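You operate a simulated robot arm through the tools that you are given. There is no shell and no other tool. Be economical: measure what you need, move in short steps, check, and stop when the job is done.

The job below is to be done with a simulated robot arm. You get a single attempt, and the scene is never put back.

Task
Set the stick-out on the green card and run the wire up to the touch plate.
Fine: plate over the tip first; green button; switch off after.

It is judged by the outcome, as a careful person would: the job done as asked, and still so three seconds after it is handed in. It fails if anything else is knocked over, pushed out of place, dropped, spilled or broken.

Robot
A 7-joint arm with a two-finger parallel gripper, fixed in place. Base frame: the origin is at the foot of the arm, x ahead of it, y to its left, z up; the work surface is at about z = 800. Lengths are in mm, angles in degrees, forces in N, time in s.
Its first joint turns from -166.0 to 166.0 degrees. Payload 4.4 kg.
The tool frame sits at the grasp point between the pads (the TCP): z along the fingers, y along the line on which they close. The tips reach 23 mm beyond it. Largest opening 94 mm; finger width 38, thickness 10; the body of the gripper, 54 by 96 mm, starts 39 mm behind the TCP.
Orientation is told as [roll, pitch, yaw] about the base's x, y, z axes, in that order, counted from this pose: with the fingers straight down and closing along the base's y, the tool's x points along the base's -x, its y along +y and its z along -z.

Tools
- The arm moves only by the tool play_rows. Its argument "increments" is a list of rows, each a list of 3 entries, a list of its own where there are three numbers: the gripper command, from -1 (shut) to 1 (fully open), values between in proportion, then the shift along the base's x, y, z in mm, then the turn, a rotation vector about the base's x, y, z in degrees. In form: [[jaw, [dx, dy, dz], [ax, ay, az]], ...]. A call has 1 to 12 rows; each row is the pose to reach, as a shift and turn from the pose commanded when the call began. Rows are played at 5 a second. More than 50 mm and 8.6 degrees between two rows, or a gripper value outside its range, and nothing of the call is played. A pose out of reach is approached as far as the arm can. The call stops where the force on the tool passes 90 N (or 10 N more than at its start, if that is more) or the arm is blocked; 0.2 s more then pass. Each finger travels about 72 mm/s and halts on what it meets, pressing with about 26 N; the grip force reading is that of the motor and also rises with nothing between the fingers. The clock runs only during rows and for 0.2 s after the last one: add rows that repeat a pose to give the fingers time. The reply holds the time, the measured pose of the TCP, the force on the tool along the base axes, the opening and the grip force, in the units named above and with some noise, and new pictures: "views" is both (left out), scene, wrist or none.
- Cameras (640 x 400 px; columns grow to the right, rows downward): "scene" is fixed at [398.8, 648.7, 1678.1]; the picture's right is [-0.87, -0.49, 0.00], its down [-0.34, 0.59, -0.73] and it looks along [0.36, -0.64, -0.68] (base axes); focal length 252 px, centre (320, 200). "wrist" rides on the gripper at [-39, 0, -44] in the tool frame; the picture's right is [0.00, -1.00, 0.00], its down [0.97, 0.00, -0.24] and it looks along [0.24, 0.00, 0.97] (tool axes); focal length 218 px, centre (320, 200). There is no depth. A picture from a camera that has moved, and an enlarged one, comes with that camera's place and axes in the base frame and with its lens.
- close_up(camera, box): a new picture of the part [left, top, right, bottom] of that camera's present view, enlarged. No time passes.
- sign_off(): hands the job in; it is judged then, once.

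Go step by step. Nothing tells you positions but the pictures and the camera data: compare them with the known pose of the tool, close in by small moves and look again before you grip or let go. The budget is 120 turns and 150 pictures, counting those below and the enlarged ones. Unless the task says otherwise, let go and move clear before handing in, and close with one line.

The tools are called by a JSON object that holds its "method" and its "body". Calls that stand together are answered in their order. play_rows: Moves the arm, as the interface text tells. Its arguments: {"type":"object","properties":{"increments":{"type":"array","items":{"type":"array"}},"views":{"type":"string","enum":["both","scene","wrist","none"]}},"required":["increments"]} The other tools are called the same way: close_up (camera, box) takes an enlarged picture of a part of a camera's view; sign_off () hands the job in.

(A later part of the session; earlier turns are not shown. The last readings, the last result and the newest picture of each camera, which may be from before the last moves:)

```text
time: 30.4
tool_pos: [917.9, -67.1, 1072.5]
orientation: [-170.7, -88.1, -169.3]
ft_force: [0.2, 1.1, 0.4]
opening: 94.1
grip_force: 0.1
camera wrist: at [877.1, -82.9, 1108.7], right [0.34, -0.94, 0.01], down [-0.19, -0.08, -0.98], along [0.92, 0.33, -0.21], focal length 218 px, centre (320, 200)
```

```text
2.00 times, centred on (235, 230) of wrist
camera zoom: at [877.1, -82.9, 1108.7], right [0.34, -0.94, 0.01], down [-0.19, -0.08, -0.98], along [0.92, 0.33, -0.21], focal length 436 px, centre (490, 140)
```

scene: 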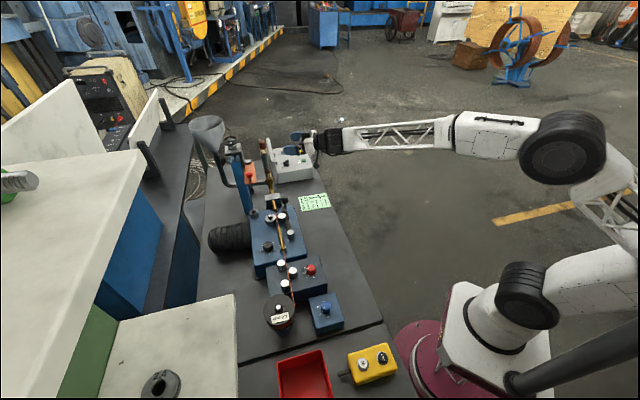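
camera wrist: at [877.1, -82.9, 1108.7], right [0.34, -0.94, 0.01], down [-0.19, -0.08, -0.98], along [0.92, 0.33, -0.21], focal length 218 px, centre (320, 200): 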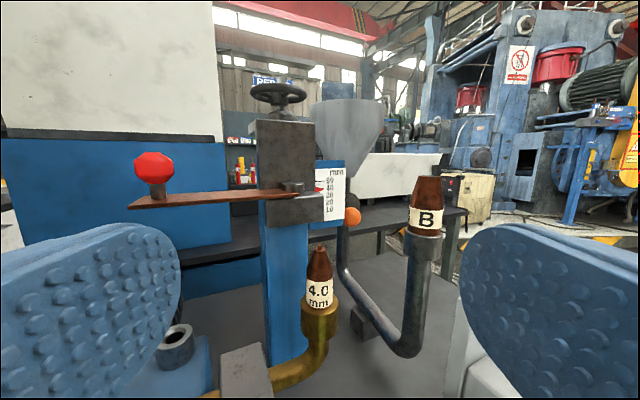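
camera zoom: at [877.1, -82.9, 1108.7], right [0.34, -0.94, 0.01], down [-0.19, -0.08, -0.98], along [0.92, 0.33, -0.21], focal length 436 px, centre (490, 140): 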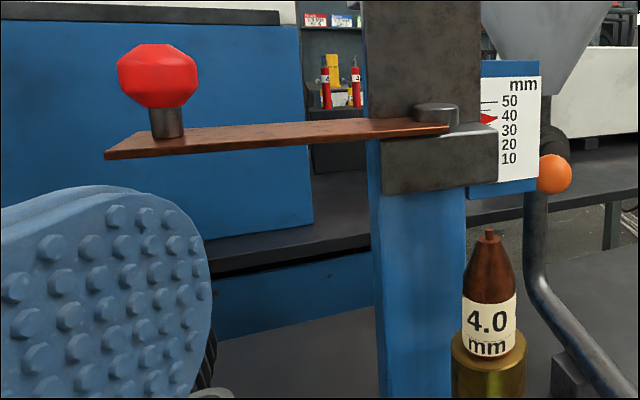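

The level reading is about 38.8, so I need about +1.2 mm, an 11° clockwise trim. I'll return above the wheel.

{"method": "play_rows", "body": {"increments": [[1, [0, 0, 20], [-2.8, 7.8, 0]], [1, [0, 0, 40], [-5.7, 15.7, 0]], [1, [0, 0, 60], [-8.6, 23.5, 0]], [1, [0, 0, 80], [-11.4, 31.3, 0]], [1, [0, 0, 100], [-14.3, 39.2, 0]], [1, [0, 0, 120], [-17.1, 47, 0]], [1, [0, 0, 140], [-20, 54.9, 0]], [1, [0, 0, 160], [-22.8, 62.7, 0]], [1, [0, 0, 180], [-25.7, 70.5, 0]], [1, [0, 0, 195], [-28.5, 78.4, 0]], [1, [0, 0, 205], [-31.4, 86.2, 0]]], "views": "none"}}

{"method": "play_rows", "body": {"increments": [[1, [30, 20, 0], [0, 0, -5]], [1, [60, 40, 0], [0, 0, -10]], [1, [90, 60, 0], [0, 0, -15]], [1, [120, 80, 0], [0, 0, -20.4]], [1, [150, 100, 0], [0, 0, -20.4]], [1, [180, 115, 0], [0, 0, -20.4]], [1, [214, 129.5, 0], [0, 0, -20.4]], [1, [214, 129.5, 0], [0, 0, -20.4]]], "views": "wrist"}}

```text
time: 32.8
tool_pos: [917.7, -68.0, 1279.2]
orientation: [-0.1, 0.0, 20.3]
ft_force: [0.1, 0.2, 0.3]
opening: 94.0
grip_force: 0.1
```

```text
time: 34.6
tool_pos: [1134.0, 62.7, 1278.7]
orientation: [-0.1, -0.2, -0.1]
ft_force: [1.1, -0.3, -0.7]
opening: 94.1
grip_force: 0.1
camera wrist: at [1173.5, 62.2, 1320.8], right [0.0, -1.0, 0.0], down [-0.97, 0.0, 0.24], along [-0.24, 0.0, -0.97], focal length 218 px, centre (320, 200)
```

wrist: 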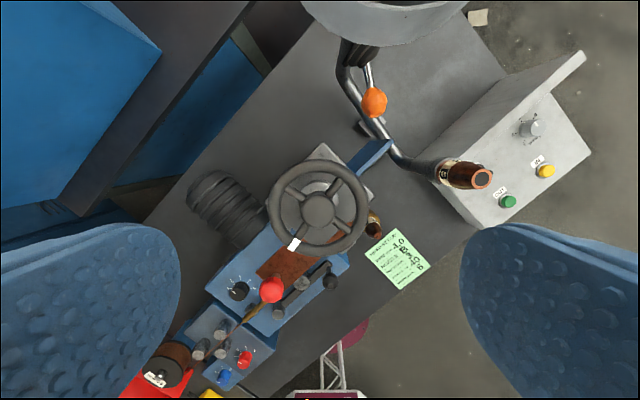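

{"method": "play_rows", "body": {"increments": [[1, [-1, 0.5, -40], [0, 0, 0]], [1, [-1, 0.5, -75], [0, 0, 0]], [1, [-1, 0.5, -90], [0, 0, 0]], [1, [-1, 0.5, -90], [0, 0, 0]], [-1, [-1, 0.5, -90], [0, 0, 0]], [-1, [-1, 0.5, -90], [0, 0, 0]], [-1, [-1, 0.5, -90], [0, 0, 0]], [-1, [-1, 0.5, -89.5], [0, 0, -6]], [-1, [-1, 0.5, -89], [0, 0, -11]], [-1, [-1, 0.5, -89], [0, 0, -11]]], "views": "wrist"}}

```text
time: 36.8
tool_pos: [1134.9, 64.0, 1189.9]
orientation: [-0.1, -0.1, -11.2]
ft_force: [9.3, 11.9, 3.4]
opening: 67.7
grip_force: 45.1
camera wrist: at [1172.7, 55.2, 1232.0], right [-0.19, -0.98, 0.0], down [-0.95, 0.19, 0.24], along [-0.23, 0.04, -0.97], focal length 218 px, centre (320, 200)
```

wrist: 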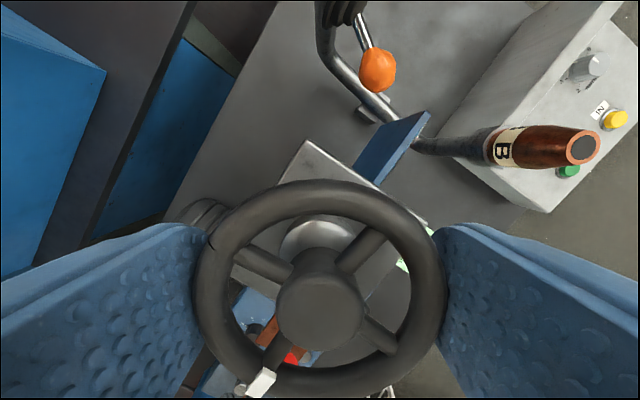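

Released next; then the level check of the scale again.

{"method": "play_rows", "body": {"increments": [[1, [0, 0, 0], [0, 0, 0]], [1, [0, 0, 0], [0, 0, 0]], [1, [0, 0, 45], [0, 0, 0]], [1, [0, 0, 85], [0, 0, 8]], [1, [-40, -25, 90], [0, 0, 16]], [1, [-80, -50, 90], [0, 0, 24]], [1, [-120, -75, 90], [0, 0, 31.5]], [1, [-160, -100, 90], [0, 0, 31.5]], [1, [-200, -125, 90], [0, 0, 31.5]], [1, [-217, -132, 90], [0, 0, 31.5]]], "views": "none"}}

{"method": "play_rows", "body": {"increments": [[1, [0, 0, -20], [2.8, -7.8, 0]], [1, [0, 0, -40], [5.7, -15.7, 0]], [1, [0, 0, -60], [8.6, -23.5, 0]], [1, [0, 0, -80], [11.4, -31.3, 0]], [1, [0, 0, -100], [14.3, -39.2, 0]], [1, [0, 0, -120], [17.1, -47, 0]], [1, [0, 0, -140], [20, -54.9, 0]], [1, [0, 0, -160], [22.8, -62.7, 0]], [1, [0, 0, -180], [25.7, -70.5, 0]], [1, [0, 0, -195], [28.5, -78.4, 0]], [1, [0, 0, -205], [31.4, -86.2, 0]], [1, [0, 0, -205], [31.4, -86.2, 0]]], "views": "wrist"}}

{"method": "close_up", "body": {"camera": "wrist", "box": [306, 164, 354, 224]}}

```text
time: 39.0
tool_pos: [916.9, -67.7, 1280.7]
orientation: [-0.1, -0.1, 20.4]
ft_force: [0.5, -0.1, -0.5]
opening: 93.8
grip_force: 0.1
```

```text
time: 41.6
tool_pos: [915.8, -68.2, 1076.3]
orientation: [-167.5, -88.0, -172.8]
ft_force: [0.0, -0.2, -0.8]
opening: 94.1
grip_force: 0.0
camera wrist: at [873.5, -85.5, 1111.4], right [0.34, -0.94, 0.01], down [-0.19, -0.08, -0.98], along [0.92, 0.33, -0.21], focal length 218 px, centre (320, 200)
```

wrist: 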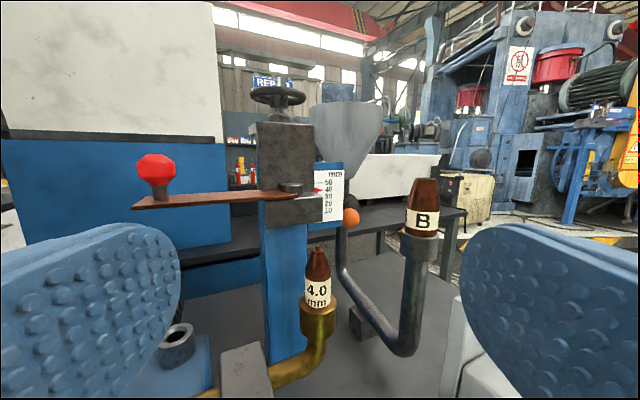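

```text
6.67 times, centred on (330, 194) of wrist
camera zoom: at [873.5, -85.5, 1111.4], right [0.34, -0.94, 0.01], down [-0.19, -0.08, -0.98], along [0.92, 0.33, -0.21], focal length 1455 px, centre (253, 240)
```

zoom: 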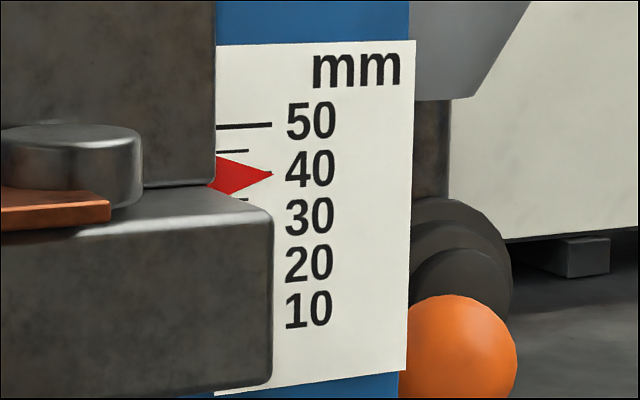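

The pointer is now right on 40. Next the plate: the red knob is at about (1007, 116, 1100); I'll untilt and go above it with the closing axis tangential to the swing.

{"method": "play_rows", "body": {"increments": [[1, [0, 0, 20], [-2.8, 7.8, 0]], [1, [0, 0, 40], [-5.7, 15.7, 0]], [1, [0, 0, 60], [-8.6, 23.5, 0]], [1, [0, 0, 80], [-11.4, 31.3, 0]], [1, [0, 0, 100], [-14.3, 39.2, 0]], [1, [0, 0, 120], [-17.1, 47, 0]], [1, [0, 0, 140], [-20, 54.9, 0]], [1, [0, 0, 160], [-22.8, 62.7, 0]], [1, [0, 0, 180], [-25.7, 70.5, 0]], [1, [0, 0, 195], [-28.5, 78.4, 0]], [1, [0, 0, 205], [-31.4, 86.2, 0]]], "views": "none"}}

{"method": "play_rows", "body": {"increments": [[1, [10, 15, 0], [0, 0, -8]], [1, [20, 35, 0], [0, 0, -16]], [1, [30, 55, 0], [0, 0, -24]], [1, [40, 80, 0], [0, 0, -32]], [1, [50, 105, -10], [0, 0, -40]], [1, [60, 130, -20], [0, 0, -48]], [1, [75, 155, -35], [0, 0, -56]], [1, [90, 175, -50], [0, 0, -64]], [1, [90, 184, -65], [0, 0, -67.4]], [1, [90, 184, -65], [0, 0, -67.4]]], "views": "both"}}

```text
time: 44.0
tool_pos: [915.7, -69.8, 1281.0]
orientation: [-0.1, 0.0, 20.4]
ft_force: [-0.3, -1.0, 0.5]
opening: 93.7
grip_force: 0.0
```

```text
time: 46.2
tool_pos: [1008.1, 114.9, 1214.9]
orientation: [-0.1, -0.1, -47.0]
ft_force: [-0.3, -0.2, -0.2]
opening: 93.9
grip_force: 0.1
camera wrist: at [1034.0, 86.0, 1256.1], right [-0.73, -0.68, 0.0], down [-0.66, 0.71, 0.24], along [-0.16, 0.17, -0.97], focal length 218 px, centre (320, 200)
```

scene: 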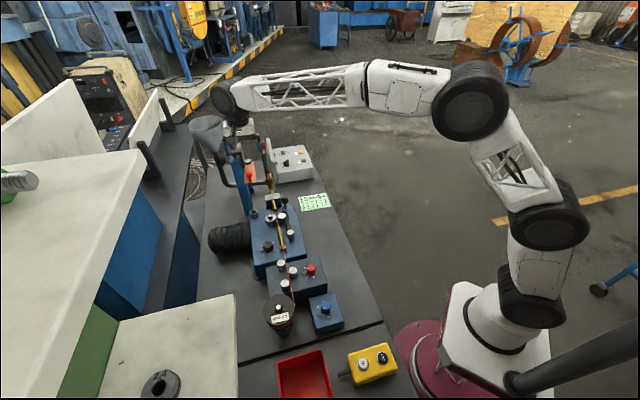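
wrist: 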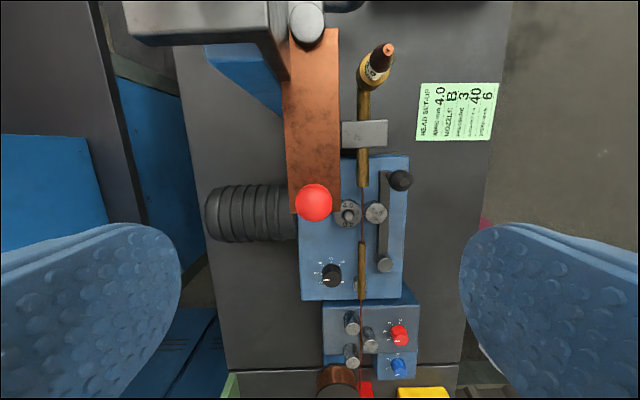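

The knob is at about (1010, 118), pivot about (1097, 31), tip about (1048, −21). I'll descend around the knob.

{"method": "play_rows", "body": {"increments": [[1, [2, 3, -35], [0, 0, 0]], [1, [2, 3, -70], [0, 0, 0]], [1, [2, 3, -95], [0, 0, 0]], [1, [2, 3, -111], [0, 0, 0]], [1, [2, 3, -111], [0, 0, 0]]], "views": "both"}}

{"method": "close_up", "body": {"camera": "scene", "box": [200, 110, 296, 190]}}

```text
time: 47.4
tool_pos: [1007.7, 118.5, 1102.5]
orientation: [-0.1, 0.0, -47.0]
ft_force: [-0.4, -0.2, -0.2]
opening: 94.0
grip_force: 0.1
camera wrist: at [1034.6, 88.8, 1146.0], right [-0.73, -0.68, 0.0], down [-0.66, 0.71, 0.24], along [-0.16, 0.17, -0.97], focal length 218 px, centre (320, 200)
```

scene: 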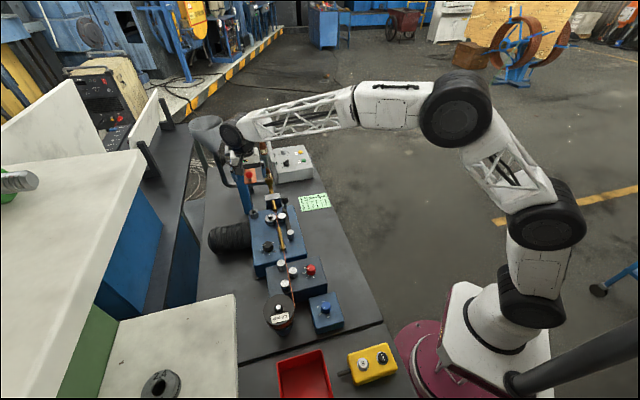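
wrist: 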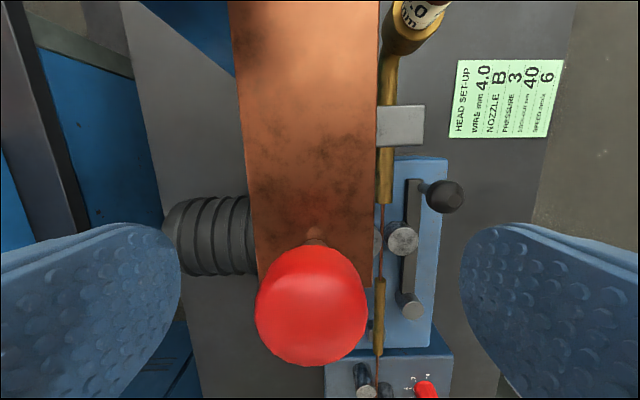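

```text
5.00 times, centred on (248, 150) of scene
camera zoom: at [398.8, 648.7, 1678.1], right [-0.87, -0.49, 0.0], down [-0.34, 0.59, -0.73], along [0.36, -0.64, -0.68], focal length 1260 px, centre (680, 450)
```

zoom: 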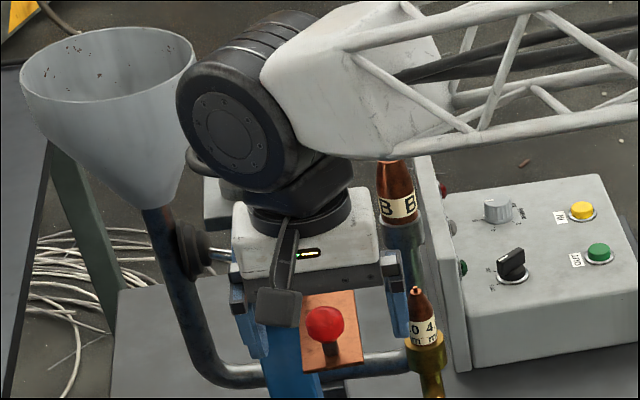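

The knob is centred between the fingers. I'll close on it and swing the plate through the first half of the arc (counter-clockwise about the pivot).

{"method": "play_rows", "body": {"increments": [[-1, [0, 0, 0], [0, 0, 0]], [-1, [0, 0, 0], [0, 0, 0]], [-1, [0, 0, 0], [0, 0, 0]], [-1, [-8.3, -9.1, 0], [0, 0, 5.75]], [-1, [-15.6, -19.1, 0], [0, 0, 11.5]], [-1, [-21.9, -29.7, 0], [0, 0, 17.25]], [-1, [-27.1, -40.9, 0], [0, 0, 23]], [-1, [-31.1, -52.6, 0], [0, 0, 28.75]], [-1, [-34, -64.6, 0], [0, 0, 34.5]], [-1, [-35.6, -76.8, 0], [0, 0, 40.25]], [-1, [-36, -89.1, 0], [0, 0, 46]]], "views": "wrist"}}

```text
time: 49.8
tool_pos: [972.5, 29.3, 1103.6]
orientation: [-0.1, 0.0, -0.9]
ft_force: [-5.3, 0.3, -16.4]
opening: 27.0
grip_force: 45.1
camera wrist: at [1011.4, 28.0, 1146.2], right [-0.02, -1.0, 0.0], down [-0.97, 0.02, 0.24], along [-0.24, 0.0, -0.97], focal length 218 px, centre (320, 200)
```

wrist: 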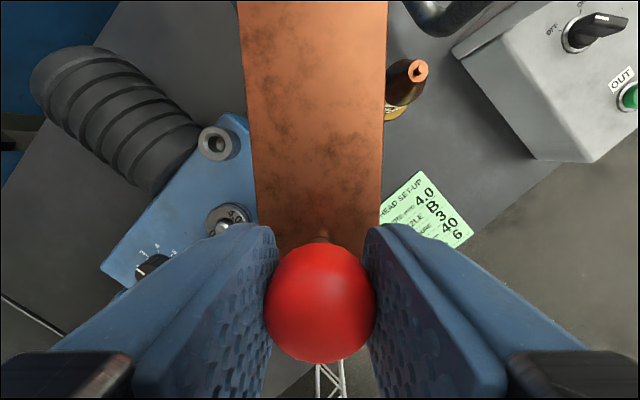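

The plate swings smoothly. Now the second half of the arc.

{"method": "play_rows", "body": {"increments": [[-1, [0.8, -12.3, 0], [0, 0, 5.75]], [-1, [2.9, -24.5, 0], [0, 0, 11.5]], [-1, [6.2, -36.4, 0], [0, 0, 17.25]], [-1, [10.6, -47.9, 0], [0, 0, 23]], [-1, [16.2, -58.9, 0], [0, 0, 28.75]], [-1, [22.9, -69.3, 0], [0, 0, 34.5]], [-1, [30.5, -78.9, 0], [0, 0, 40.25]], [-1, [37.6, -86.3, 0], [0, 0, 45]]], "views": "both"}}

{"method": "close_up", "body": {"camera": "scene", "box": [200, 110, 296, 190]}}

```text
time: 51.6
tool_pos: [1009.9, -57.7, 1103.9]
orientation: [0.0, -0.2, 44.1]
ft_force: [-19.8, -20.4, -3.9]
opening: 27.0
grip_force: 44.9
camera wrist: at [1037.8, -30.7, 1146.6], right [0.7, -0.72, 0.0], down [-0.7, -0.68, 0.24], along [-0.17, -0.17, -0.97], focal length 218 px, centre (320, 200)
```

scene: 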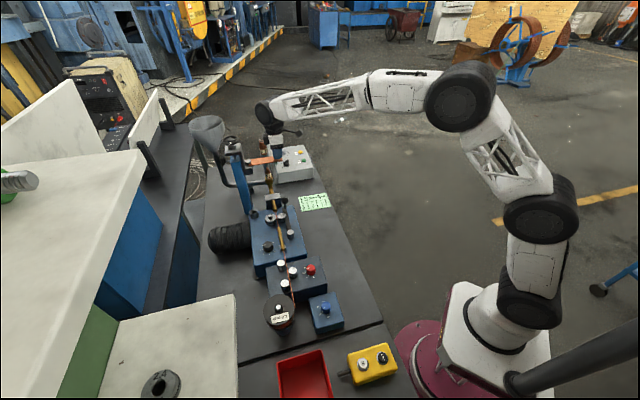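
wrist: 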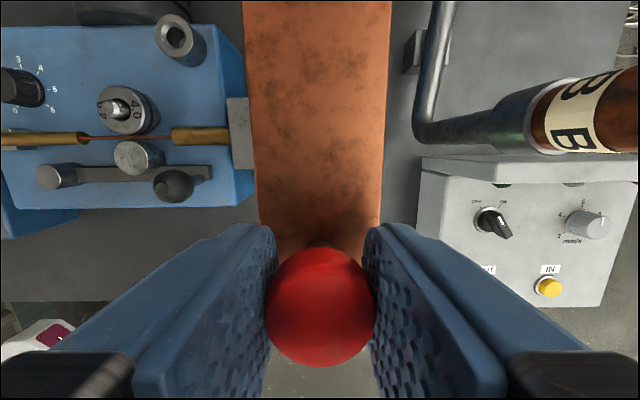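

```text
5.00 times, centred on (248, 150) of scene
camera zoom: at [398.8, 648.7, 1678.1], right [-0.87, -0.49, 0.0], down [-0.34, 0.59, -0.73], along [0.36, -0.64, -0.68], focal length 1260 px, centre (680, 450)
```

zoom: 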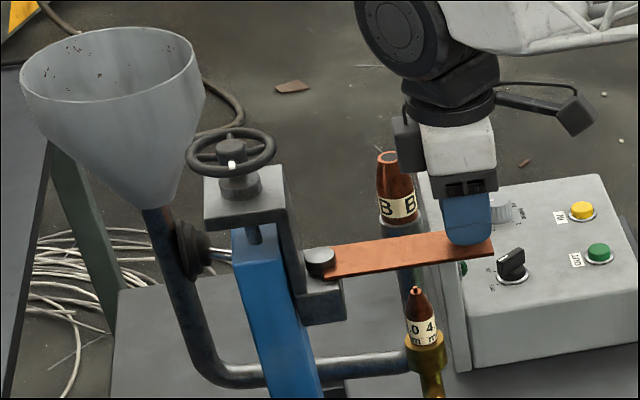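

The plate is over the tip region. I'll release and rise, then verify alignment.

{"method": "play_rows", "body": {"increments": [[1, [0, 0, 0], [0, 0, 0]], [1, [0, 0, 0], [0, 0, 0]], [1, [0, 0, 40], [0, 0, 0]], [1, [0, 0, 80], [0, 0, 0]], [1, [-20, -20, 120], [0, 0, 0]], [1, [-40, -40, 140], [0, 0, 0]], [1, [-60, -60, 140], [0, 0, 0]]], "views": "both"}}

{"method": "close_up", "body": {"camera": "scene", "box": [220, 120, 300, 180]}}

```text
time: 53.2
tool_pos: [949.1, -118.3, 1242.1]
orientation: [0.0, -0.1, 44.0]
ft_force: [0.1, -0.2, -0.1]
opening: 94.2
grip_force: 0.1
camera wrist: at [977.1, -91.5, 1284.6], right [0.7, -0.72, 0.0], down [-0.7, -0.67, 0.24], along [-0.17, -0.17, -0.97], focal length 218 px, centre (320, 200)
```

scene: 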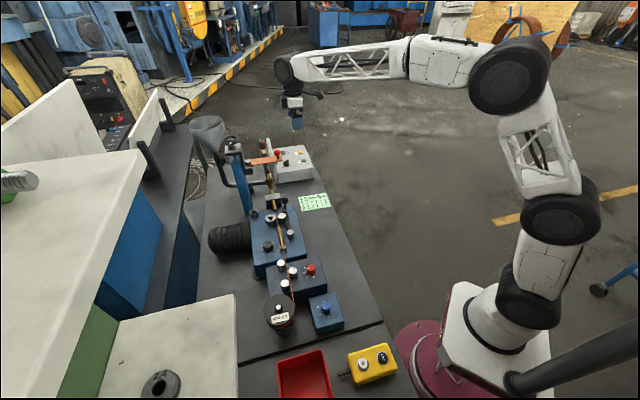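
wrist: 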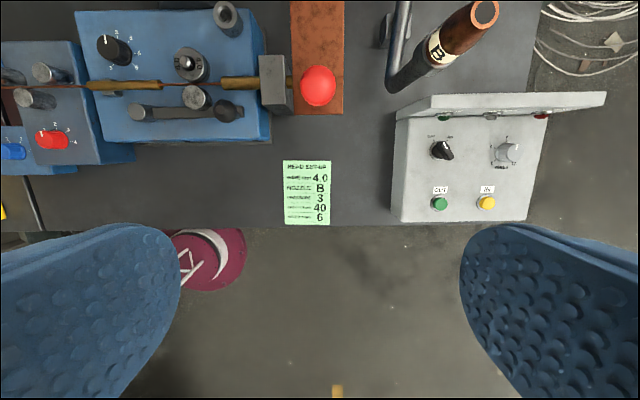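

```text
6.67 times, centred on (260, 150) of scene
camera zoom: at [398.8, 648.7, 1678.1], right [-0.87, -0.49, 0.0], down [-0.34, 0.59, -0.73], along [0.36, -0.64, -0.68], focal length 1679 px, centre (720, 533)
```

zoom: 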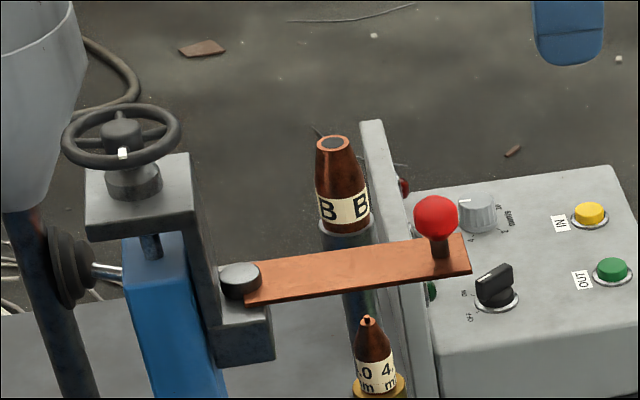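

I'll take a low view along the plate to check the tip sits under it.

{"method": "play_rows", "body": {"increments": [[1, [-5, -5, -15], [5.5, -5.7, 0]], [1, [-10, -10, -30], [11, -11.4, 0]], [1, [-15, -15, -45], [16.5, -17.1, 0]], [1, [-20, -20, -60], [22, -22.8, 0]], [1, [-25, -25, -75], [27.5, -28.5, 0]], [1, [-30, -30, -90], [33, -34.2, 0]], [1, [-30, -30, -105], [38.5, -39.9, 0]], [1, [-30, -30, -120], [44, -45.6, 0]], [1, [-30, -30, -140], [49.5, -51.3, 0]], [1, [-30, -30, -160], [55, -57, 0]], [1, [-30, -30, -180], [59, -61.1, 0]], [1, [-30, -30, -180], [59, -61.1, 0]]], "views": "wrist"}}

{"method": "close_up", "body": {"camera": "wrist", "box": [240, 130, 400, 290]}}

```text
time: 55.8
tool_pos: [919.4, -145.4, 1064.4]
orientation: [-0.6, -85.1, 44.6]
ft_force: [-0.6, 0.1, 0.4]
opening: 94.0
grip_force: 0.0
camera wrist: at [890.3, -174.0, 1104.9], right [0.69, -0.72, 0.0], down [-0.23, -0.22, -0.95], along [0.68, 0.66, -0.32], focal length 218 px, centre (320, 200)
```

wrist: 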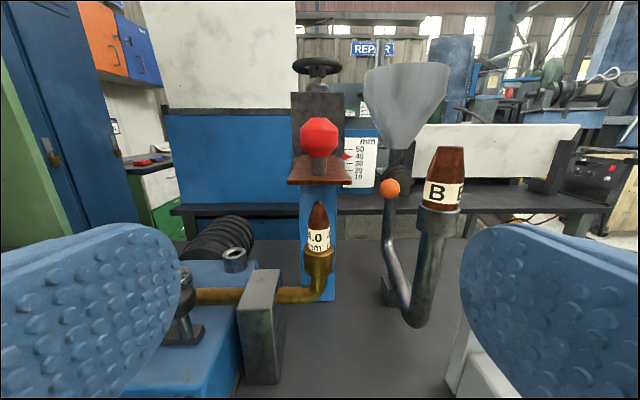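

```text
2.50 times, centred on (320, 210) of wrist
camera zoom: at [890.3, -174.0, 1104.9], right [0.69, -0.72, 0.0], down [-0.23, -0.22, -0.95], along [0.68, 0.66, -0.32], focal length 546 px, centre (320, 175)
```

zoom: 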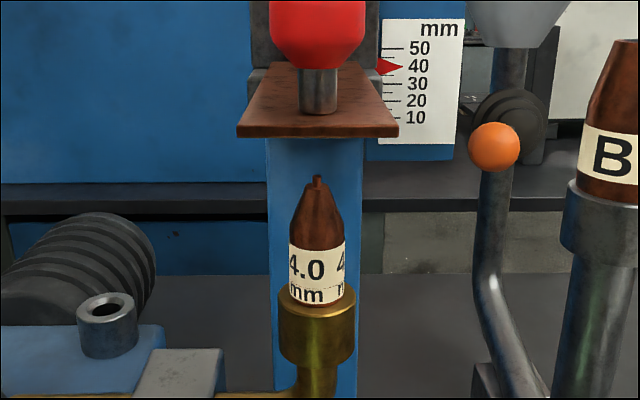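

The tip is centred under the plate and the scale reads 40. Next is the control box; I'll untilt partially and move to look closely at the switch and lamps.

{"method": "play_rows", "body": {"increments": [[1, [0, 0, 30], [-5, 5.2, 0]], [1, [0, 0, 60], [-10, 10.4, 0]], [1, [0, 0, 90], [-15, 15.5, 0]], [1, [0, 0, 110], [-20, 20.7, 0]], [1, [10, -10, 120], [-25, 25.9, 0]], [1, [20, -25, 125], [-30, 31, 0]], [1, [35, -40, 125], [-35, 36.2, 0]], [1, [50, -60, 125], [-37, 38.3, 0]], [1, [70, -80, 125], [-37, 38.3, 0]], [1, [90, -100, 120], [-37, 38.3, 0]]], "views": "wrist"}}

{"method": "close_up", "body": {"camera": "wrist", "box": [250, 120, 442, 240]}}

```text
time: 58.0
tool_pos: [1010.4, -249.1, 1184.3]
orientation: [-0.1, -31.8, 44.1]
ft_force: [-0.4, -0.8, 0.4]
opening: 94.0
grip_force: 0.1
camera wrist: at [1018.3, -242.4, 1240.4], right [0.69, -0.72, 0.0], down [-0.68, -0.66, -0.31], along [0.22, 0.21, -0.95], focal length 218 px, centre (320, 200)
```

wrist: 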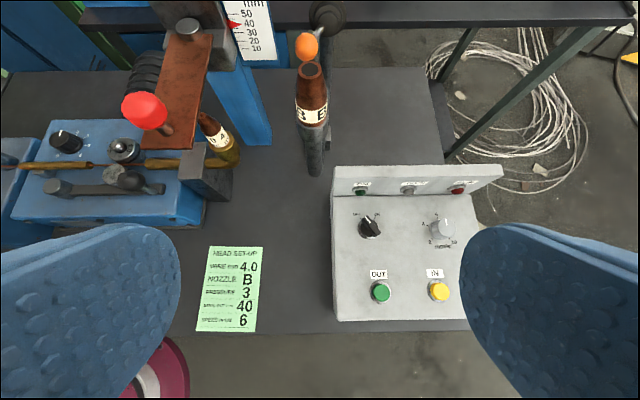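

```text
3.33 times, centred on (346, 180) of wrist
camera zoom: at [1018.3, -242.4, 1240.4], right [0.69, -0.72, 0.0], down [-0.68, -0.66, -0.31], along [0.22, 0.21, -0.95], focal length 728 px, centre (233, 267)
```

zoom: 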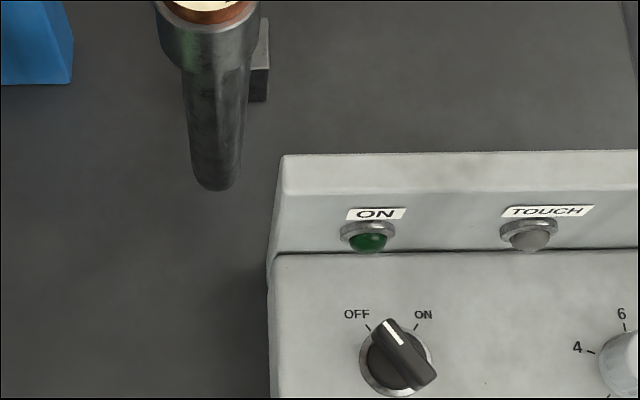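

The switch is OFF (handle at left tick, lamp dark), so I'll turn it ON first. I'll test whether a vertical tool reaches above the switch (about 1118, −253, 890).

{"method": "play_rows", "body": {"increments": [[1, [10, 0, -10], [-4, 4.1, 0]], [1, [25, 0, -20], [-8, 8.3, 0]], [1, [40, -2, -30], [-12, 12.4, 0]], [1, [55, -4, -45], [-16, 16.6, 0]], [1, [75, -5, -60], [-20, 20.7, 0]], [1, [95, -5, -80], [-22, 23, 0]], [1, [108, -5, -100], [-22, 23, 0]], [1, [108, -5, -130], [-22, 23, 0]], [1, [108, -5, -160], [-22, 23, 0]]], "views": "both"}}

```text
time: 60.0
tool_pos: [1116.7, -254.6, 1023.7]
orientation: [0.0, 0.0, 43.9]
ft_force: [-1.1, -0.5, 0.3]
opening: 94.1
grip_force: 0.0
camera wrist: at [1144.8, -227.7, 1066.9], right [0.69, -0.72, 0.0], down [-0.7, -0.67, 0.24], along [-0.17, -0.17, -0.97], focal length 218 px, centre (320, 200)
```

scene: 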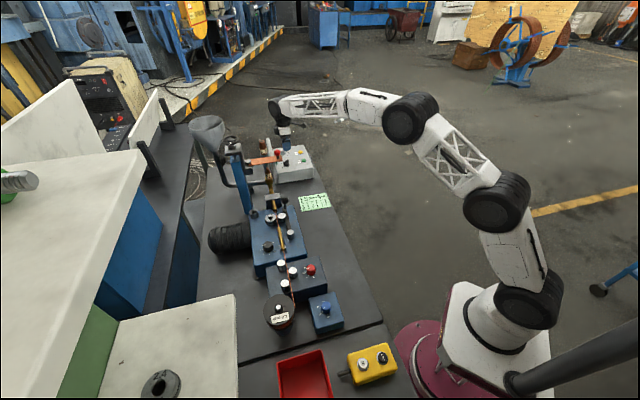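
wrist: 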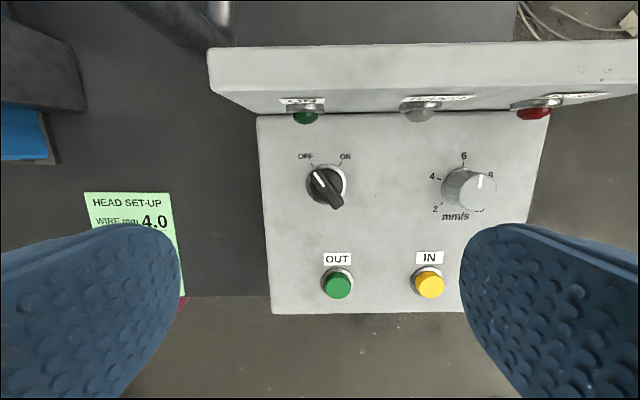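

The vertical tool reaches here. I'll zoom to get the handle's angle exactly.

{"method": "close_up", "body": {"camera": "wrist", "box": [286, 140, 366, 220]}}

{"method": "close_up", "body": {"camera": "scene", "box": [260, 110, 324, 190]}}

```text
5.00 times, centred on (326, 180) of wrist
camera zoom: at [1144.8, -227.7, 1066.9], right [0.69, -0.72, 0.0], down [-0.7, -0.67, 0.24], along [-0.17, -0.17, -0.97], focal length 1091 px, centre (290, 300)
```

zoom: 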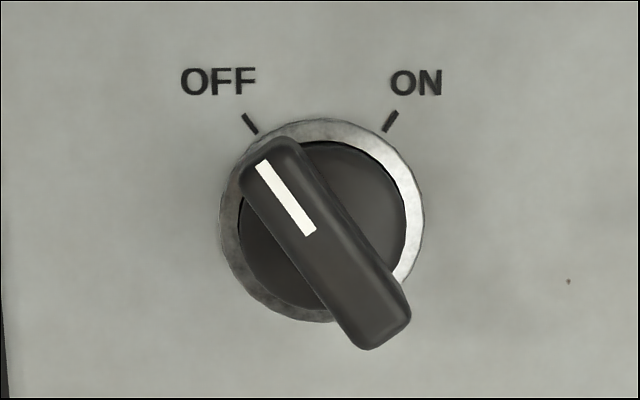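

```text
5.00 times, centred on (292, 150) of scene
camera zoom: at [398.8, 648.7, 1678.1], right [-0.87, -0.49, 0.0], down [-0.34, 0.59, -0.73], along [0.36, -0.64, -0.68], focal length 1260 px, centre (460, 450)
```

zoom: 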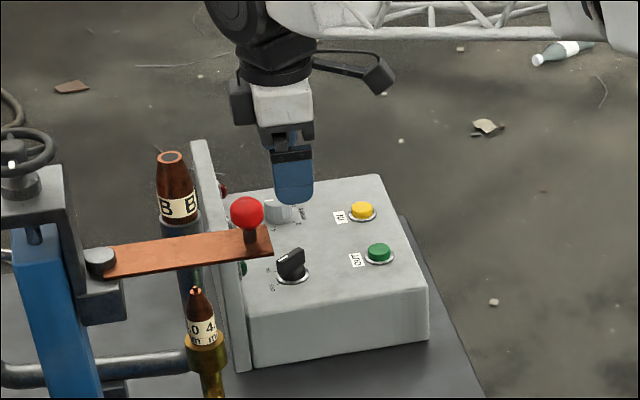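

Handle is about 33° left of the OFF/ON centreline and about 9 mm wide. I'll align the grip to it (yaw 77, tilted 20° away from the lamp panel), centred at (1127, −253), and stop above it.

{"method": "play_rows", "body": {"increments": [[1, [2, 0, 0], [0, 0, 8]], [1, [4, -1, 0], [0, 0, 16]], [1, [6, -1, 0], [0, 0, 24]], [1, [9.5, -1.5, 0], [0, 0, 33]], [1, [9.5, -1.5, 0], [0, 0, 33]]], "views": "none"}}

{"method": "play_rows", "body": {"increments": [[0, [0, 0, -10], [6.5, -1.5, 0]], [0, [0, 0, -25], [13, -3, 0]], [0, [0, 0, -45], [19.5, -4.5, 0]], [0, [0, 0, -65], [19.5, -4.5, 0]], [0, [0, 0, -75], [19.5, -4.5, 0]]], "views": "both"}}

{"method": "close_up", "body": {"camera": "scene", "box": [260, 110, 324, 190]}}

```text
refused: row 4 steps farther than a row can; nothing moved
```

```text
time: 61.2
tool_pos: [1117.1, -252.4, 948.0]
orientation: [11.2, -16.6, 42.3]
ft_force: [-1.1, -0.8, 0.5]
opening: 46.7
grip_force: 0.1
camera wrist: at [1142.0, -242.1, 998.7], right [0.7, -0.69, -0.19], down [-0.71, -0.71, -0.05], along [-0.1, 0.17, -0.98], focal length 218 px, centre (320, 200)
```

scene: 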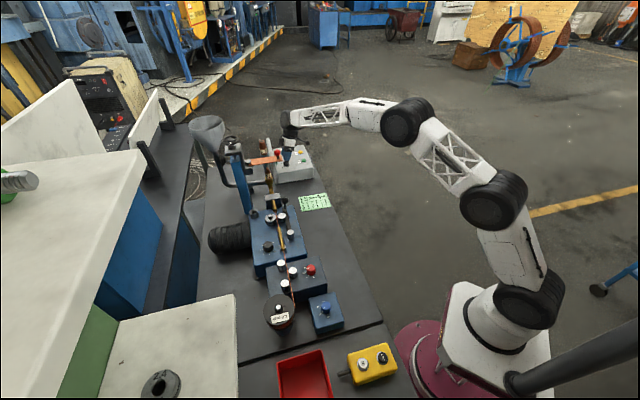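
wrist: 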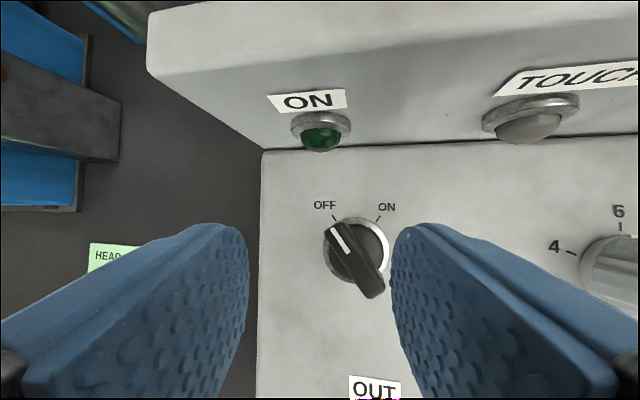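

```text
5.00 times, centred on (292, 150) of scene
camera zoom: at [398.8, 648.7, 1678.1], right [-0.87, -0.49, 0.0], down [-0.34, 0.59, -0.73], along [0.36, -0.64, -0.68], focal length 1260 px, centre (460, 450)
```

zoom: 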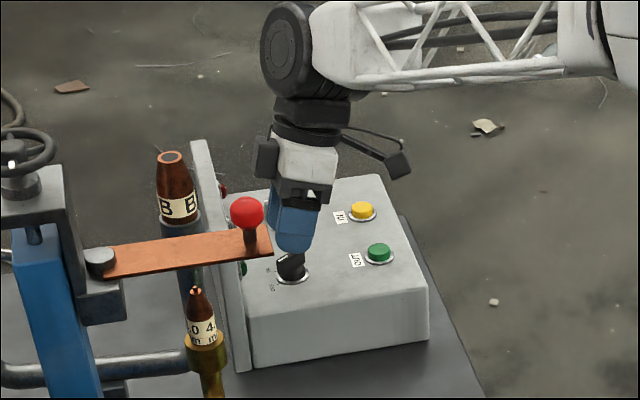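

The first row set was refused (step too large) while the second ran at the old yaw; no contact was made. I'll undo that tilt, then apply the yaw in smaller steps.

{"method": "play_rows", "body": {"increments": [[0, [0, 0, 20], [-6.5, 1.5, 0]], [0, [0, 0, 40], [-13, 3, 0]], [0, [0, 0, 45], [-19.5, 4.5, 0]], [0, [0, 0, 45], [-19.5, 4.5, 0]]], "views": "none"}}

{"method": "play_rows", "body": {"increments": [[0, [2, 0, 0], [0, 0, 7]], [0, [4, -1, 0], [0, 0, 14]], [0, [6, -1, 0], [0, 0, 21]], [0, [8, -1.5, 0], [0, 0, 28]], [0, [9.5, -1.5, 0], [0, 0, 33]], [0, [9.5, -1.5, 0], [0, 0, 33]]], "views": "none"}}

```text
time: 62.2
tool_pos: [1117.4, -252.6, 993.0]
orientation: [-0.1, 0.1, 44.0]
ft_force: [0.4, 0.6, -0.6]
opening: 47.3
grip_force: 0.0
```

```text
time: 63.6
tool_pos: [1127.1, -253.3, 995.0]
orientation: [0.2, 0.0, 77.1]
ft_force: [0.7, 0.2, -1.5]
opening: 46.8
grip_force: 0.1
```

{"method": "play_rows", "body": {"increments": [[0, [0, -1, -10], [6.5, -1.5, 0]], [0, [0, -2, -25], [13, -3, 0]], [0, [-0.5, -3, -40], [19.5, -4.5, 0]], [0, [-0.5, -3, -46], [19.5, -4.5, 0]], [0, [-0.5, -3, -46], [19.5, -4.5, 0]]], "views": "both"}}

{"method": "close_up", "body": {"camera": "scene", "box": [260, 110, 324, 190]}}

```text
time: 64.8
tool_pos: [1126.8, -255.4, 946.3]
orientation: [0.1, -20.0, 77.0]
ft_force: [0.0, -0.4, -0.9]
opening: 47.1
grip_force: 0.1
camera wrist: at [1131.6, -235.6, 1000.2], right [0.97, -0.22, 0.0], down [-0.22, -0.97, -0.11], along [0.02, 0.1, -0.99], focal length 218 px, centre (320, 200)
```

scene: 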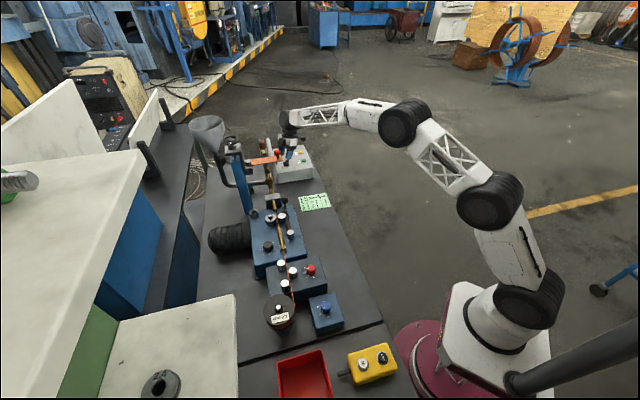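
wrist: 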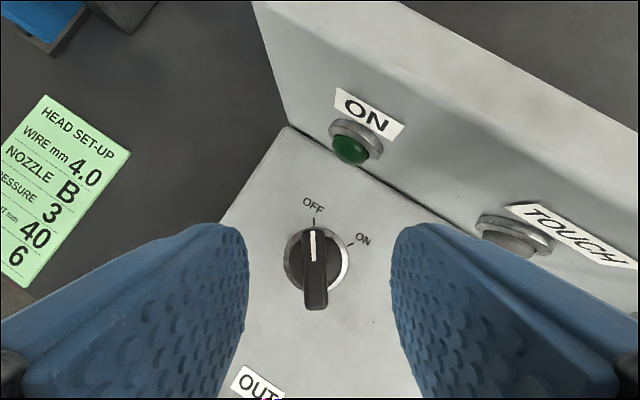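

```text
5.00 times, centred on (292, 150) of scene
camera zoom: at [398.8, 648.7, 1678.1], right [-0.87, -0.49, 0.0], down [-0.34, 0.59, -0.73], along [0.36, -0.64, -0.68], focal length 1260 px, centre (460, 450)
```

zoom: 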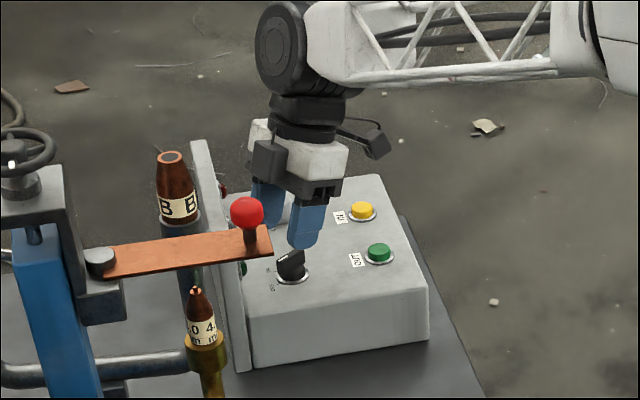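

Handle is lined up between the fingers. I'll descend 18 mm and close on it.

{"method": "play_rows", "body": {"increments": [[0, [-0.5, 0, -8], [0, 0, 0]], [0, [-1, 0, -14], [0, 0, 0]], [0, [-1, 0, -18], [0, 0, 0]], [-1, [-1, 0, -18], [0, 0, 0]], [-1, [-1, 0, -18], [0, 0, 0]], [-1, [-1, 0, -18], [0, 0, 0]], [-1, [-1, 0, -18], [0, 0, 0]]], "views": "wrist"}}

```text
time: 66.4
tool_pos: [1125.3, -256.6, 929.4]
orientation: [0.3, -20.0, 77.0]
ft_force: [-70.5, 15.4, 13.0]
opening: 10.5
grip_force: 45.1
camera wrist: at [1130.0, -235.6, 983.0], right [0.97, -0.22, 0.0], down [-0.22, -0.97, -0.11], along [0.02, 0.1, -0.99], focal length 218 px, centre (320, 200)
```

wrist: 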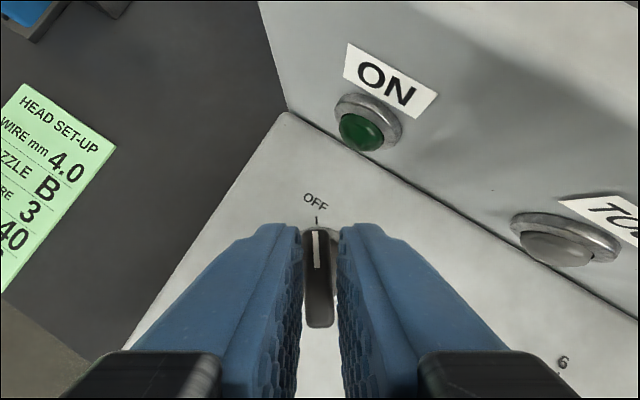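

Gripped; there's a lateral load of 70 N from being off centre. I'll relieve it by shifting −x before turning.

{"method": "play_rows", "body": {"increments": [[-1, [-1, 0.3, 0], [0, 0, 0]], [-1, [-1.8, 0.4, 0], [0, 0, 0]]], "views": "none"}}

```text
time: 67.0
tool_pos: [1124.7, -255.7, 929.5]
orientation: [-0.2, -19.9, 77.0]
ft_force: [-10.4, 6.3, 3.2]
opening: 11.0
grip_force: 44.7
```

{"method": "play_rows", "body": {"increments": [[-1, [-0.4, 0.2, 0], [0, 0, -7]], [-1, [-0.8, 0.4, 0], [0, 0, -14]], [-1, [-1.1, 0.6, 0], [0, 0, -21]], [-1, [-1.4, 0.8, 0], [0, 0, -28]], [-1, [-1.6, 0.9, 0], [0, 0, -34]]], "views": "wrist"}}

```text
time: 68.2
tool_pos: [1122.8, -255.0, 931.3]
orientation: [0.0, -20.0, 43.0]
ft_force: [27.8, -8.9, -0.1]
opening: 10.8
grip_force: 44.9
camera wrist: at [1138.8, -241.4, 983.1], right [0.68, -0.73, 0.0], down [-0.73, -0.68, -0.11], along [0.08, 0.07, -0.99], focal length 218 px, centre (320, 200)
```

wrist: 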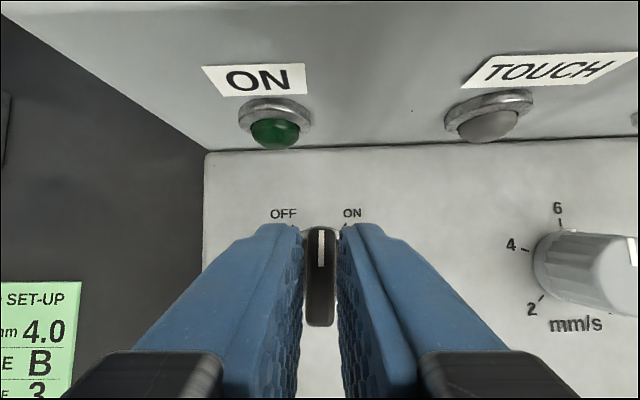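

Half way; the handle follows. I'll continue to ON.

{"method": "play_rows", "body": {"increments": [[-1, [0.2, 0.2, 0], [0, 0, -7]], [-1, [0.2, 0.5, 0], [0, 0, -14]], [-1, [0.1, 0.9, 0], [0, 0, -21]], [-1, [0, 1.2, 0], [0, 0, -28]], [-1, [0, 1.5, 0], [0, 0, -34]]], "views": "wrist"}}

```text
time: 69.4
tool_pos: [1122.6, -255.2, 930.3]
orientation: [0.0, -20.0, 8.9]
ft_force: [1.2, -8.2, 12.8]
opening: 10.8
grip_force: 45.2
camera wrist: at [1143.9, -252.1, 983.0], right [0.15, -0.99, 0.0], down [-0.98, -0.15, -0.11], along [0.11, 0.02, -0.99], focal length 218 px, centre (320, 200)
```

wrist: 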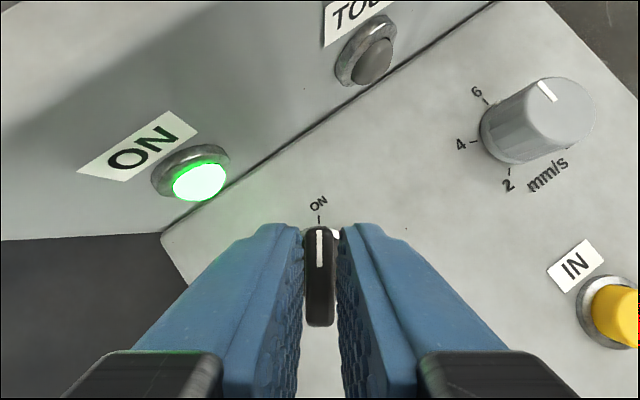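

The ON lamp is lit. I'll release, rise, and move toward the green OUT button.

{"method": "play_rows", "body": {"increments": [[0, [0, 0, 0], [0, 0, 0]], [0, [0, 0, 0], [0, 0, 0]], [0, [0, 0, 25], [0, 0, 0]], [0, [-5, -5, 60], [-1.2, 7.4, 0]], [0, [-20, -25, 80], [-2.3, 14.8, 0]], [-1, [-40, -50, 80], [-3.1, 19.7, 0]], [-1, [-65, -76, 80], [-3.1, 19.7, 0]], [-1, [-65, -76, 80], [-3.1, 19.7, 0]]], "views": "wrist"}}

```text
time: 71.2
tool_pos: [1058.6, -330.7, 1010.6]
orientation: [0.1, -0.1, 8.9]
ft_force: [0.0, -0.2, -0.2]
opening: 0.1
grip_force: 25.7
camera wrist: at [1097.0, -324.0, 1053.2], right [0.16, -0.99, 0.0], down [-0.96, -0.15, 0.24], along [-0.24, -0.04, -0.97], focal length 218 px, centre (320, 200)
```

wrist: 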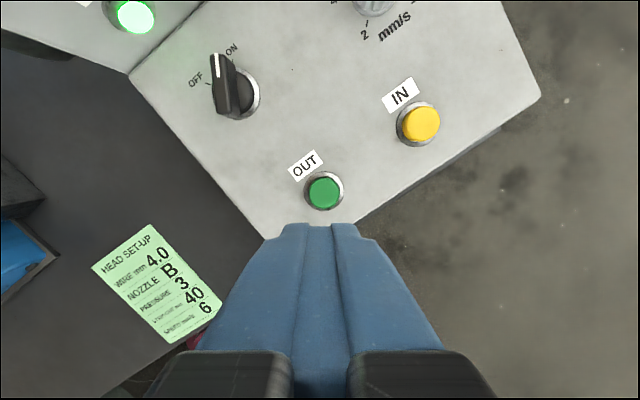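

Green OUT button is at about (1063, −332). I'll centre the closed fingers over it and descend to just above.

{"method": "play_rows", "body": {"increments": [[-1, [4.5, -1, -30], [0, 0, 0]], [-1, [4.5, -1, -60], [0, 0, 0]], [-1, [4.5, -1, -85], [0, 0, 0]], [-1, [4.5, -1, -92], [0, 0, 0]], [-1, [4.5, -1, -92], [0, 0, 0]]], "views": "wrist"}}

{"method": "close_up", "body": {"camera": "scene", "box": [260, 110, 324, 190]}}

```text
time: 72.4
tool_pos: [1063.3, -329.8, 917.8]
orientation: [0.2, 0.0, 8.9]
ft_force: [-0.6, 0.2, 0.3]
opening: 0.0
grip_force: 26.0
camera wrist: at [1101.3, -324.2, 960.2], right [0.16, -0.99, 0.0], down [-0.96, -0.15, 0.24], along [-0.24, -0.04, -0.97], focal length 218 px, centre (320, 200)
```

wrist: 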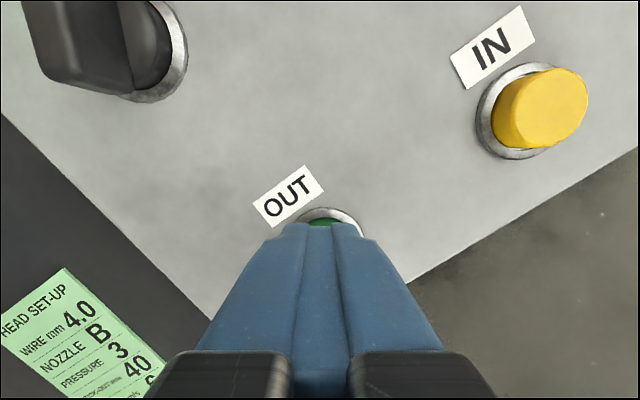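

```text
5.00 times, centred on (292, 150) of scene
camera zoom: at [398.8, 648.7, 1678.1], right [-0.87, -0.49, 0.0], down [-0.34, 0.59, -0.73], along [0.36, -0.64, -0.68], focal length 1260 px, centre (460, 450)
```

zoom: 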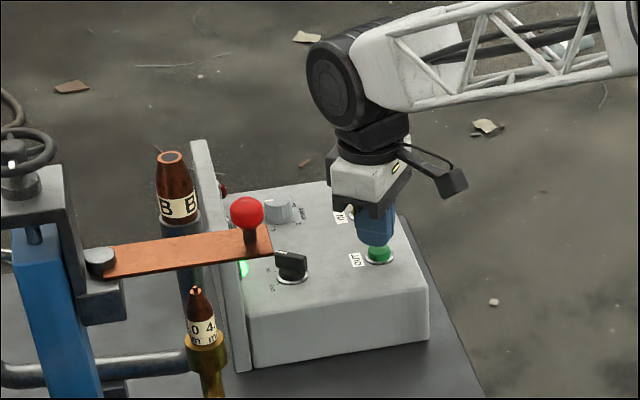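

Over the button. I'll press down gently in small steps and watch the wire/lamps.

{"method": "play_rows", "body": {"increments": [[-1, [0, -1, -2], [0, 0, 0]], [-1, [0, -1, -4], [0, 0, 0]], [-1, [0, -1, -6], [0, 0, 0]], [-1, [0, -1, -7], [0, 0, 0]]], "views": "none"}}

```text
time: 73.4
tool_pos: [1061.6, -330.6, 911.3]
orientation: [0.1, 0.1, 9.0]
ft_force: [0.7, 0.7, 1.0]
opening: 0.0
grip_force: 26.5
```

{"method": "play_rows", "body": {"increments": [[-1, [1, 0, -1], [0, 0, 0]], [-1, [1, 0, -2], [0, 0, 0]], [-1, [1, 0, -3], [0, 0, 0]], [-1, [1, 0, -4], [0, 0, 0]]], "views": "wrist"}}

{"method": "close_up", "body": {"camera": "scene", "box": [260, 110, 324, 190]}}

```text
time: 74.4
tool_pos: [1063.5, -331.9, 906.1]
orientation: [0.1, 0.0, 9.0]
ft_force: [-1.1, -0.4, 1.2]
opening: 0.1
grip_force: 25.7
camera wrist: at [1101.6, -326.4, 949.9], right [0.16, -0.99, 0.0], down [-0.96, -0.15, 0.24], along [-0.24, -0.04, -0.97], focal length 218 px, centre (320, 200)
```

wrist: 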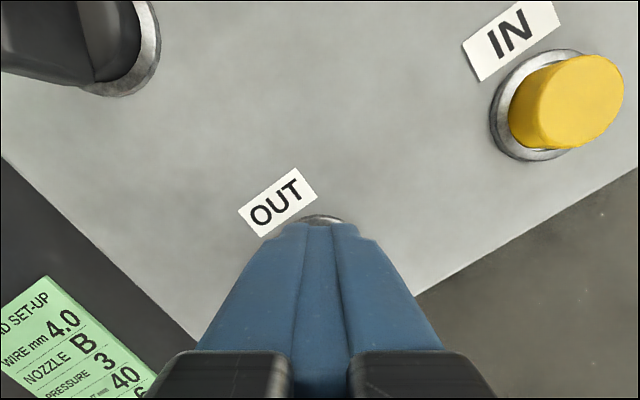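

```text
5.00 times, centred on (292, 150) of scene
camera zoom: at [398.8, 648.7, 1678.1], right [-0.87, -0.49, 0.0], down [-0.34, 0.59, -0.73], along [0.36, -0.64, -0.68], focal length 1260 px, centre (460, 450)
```

zoom: 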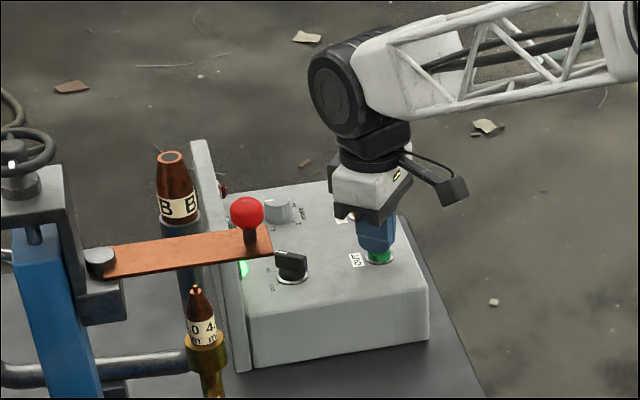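

{"method": "play_rows", "body": {"increments": [[-1, [0, 0, -1], [0, 0, 0]], [-1, [0, 0, -2], [0, 0, 0]], [-1, [0, 0, -3], [0, 0, 0]], [-1, [0, 0, -4], [0, 0, 0]]], "views": "none"}}

{"method": "close_up", "body": {"camera": "scene", "box": [260, 110, 324, 190]}}

```text
time: 75.4
tool_pos: [1062.8, -332.9, 903.6]
orientation: [0.1, -0.1, 9.0]
ft_force: [-0.6, -4.0, 11.0]
opening: 0.2
grip_force: 25.9
```

```text
5.00 times, centred on (292, 150) of scene
camera zoom: at [398.8, 648.7, 1678.1], right [-0.87, -0.49, 0.0], down [-0.34, 0.59, -0.73], along [0.36, -0.64, -0.68], focal length 1260 px, centre (460, 450)
```

zoom: 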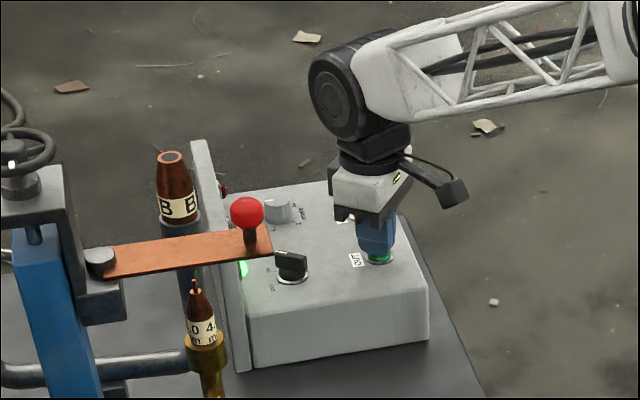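

Contact made (11 N) and the wire seems to start emerging. I'll hold for 1 s and look.

{"method": "play_rows", "body": {"increments": [[-1, [0, 0, -0.5], [0, 0, 0]], [-1, [0, 0, -0.5], [0, 0, 0]], [-1, [0, 0, -0.5], [0, 0, 0]], [-1, [0, 0, -0.5], [0, 0, 0]]], "views": "none"}}

{"method": "close_up", "body": {"camera": "scene", "box": [260, 130, 308, 190]}}

```text
time: 76.4
tool_pos: [1063.3, -332.3, 904.3]
orientation: [0.0, -0.2, 8.9]
ft_force: [2.7, -3.9, 13.5]
opening: 0.0
grip_force: 26.3
```

```text
6.67 times, centred on (284, 160) of scene
camera zoom: at [398.8, 648.7, 1678.1], right [-0.87, -0.49, 0.0], down [-0.34, 0.59, -0.73], along [0.36, -0.64, -0.68], focal length 1679 px, centre (560, 467)
```

zoom: 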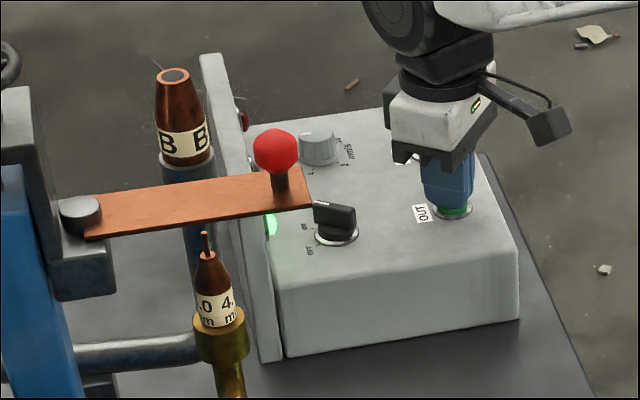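

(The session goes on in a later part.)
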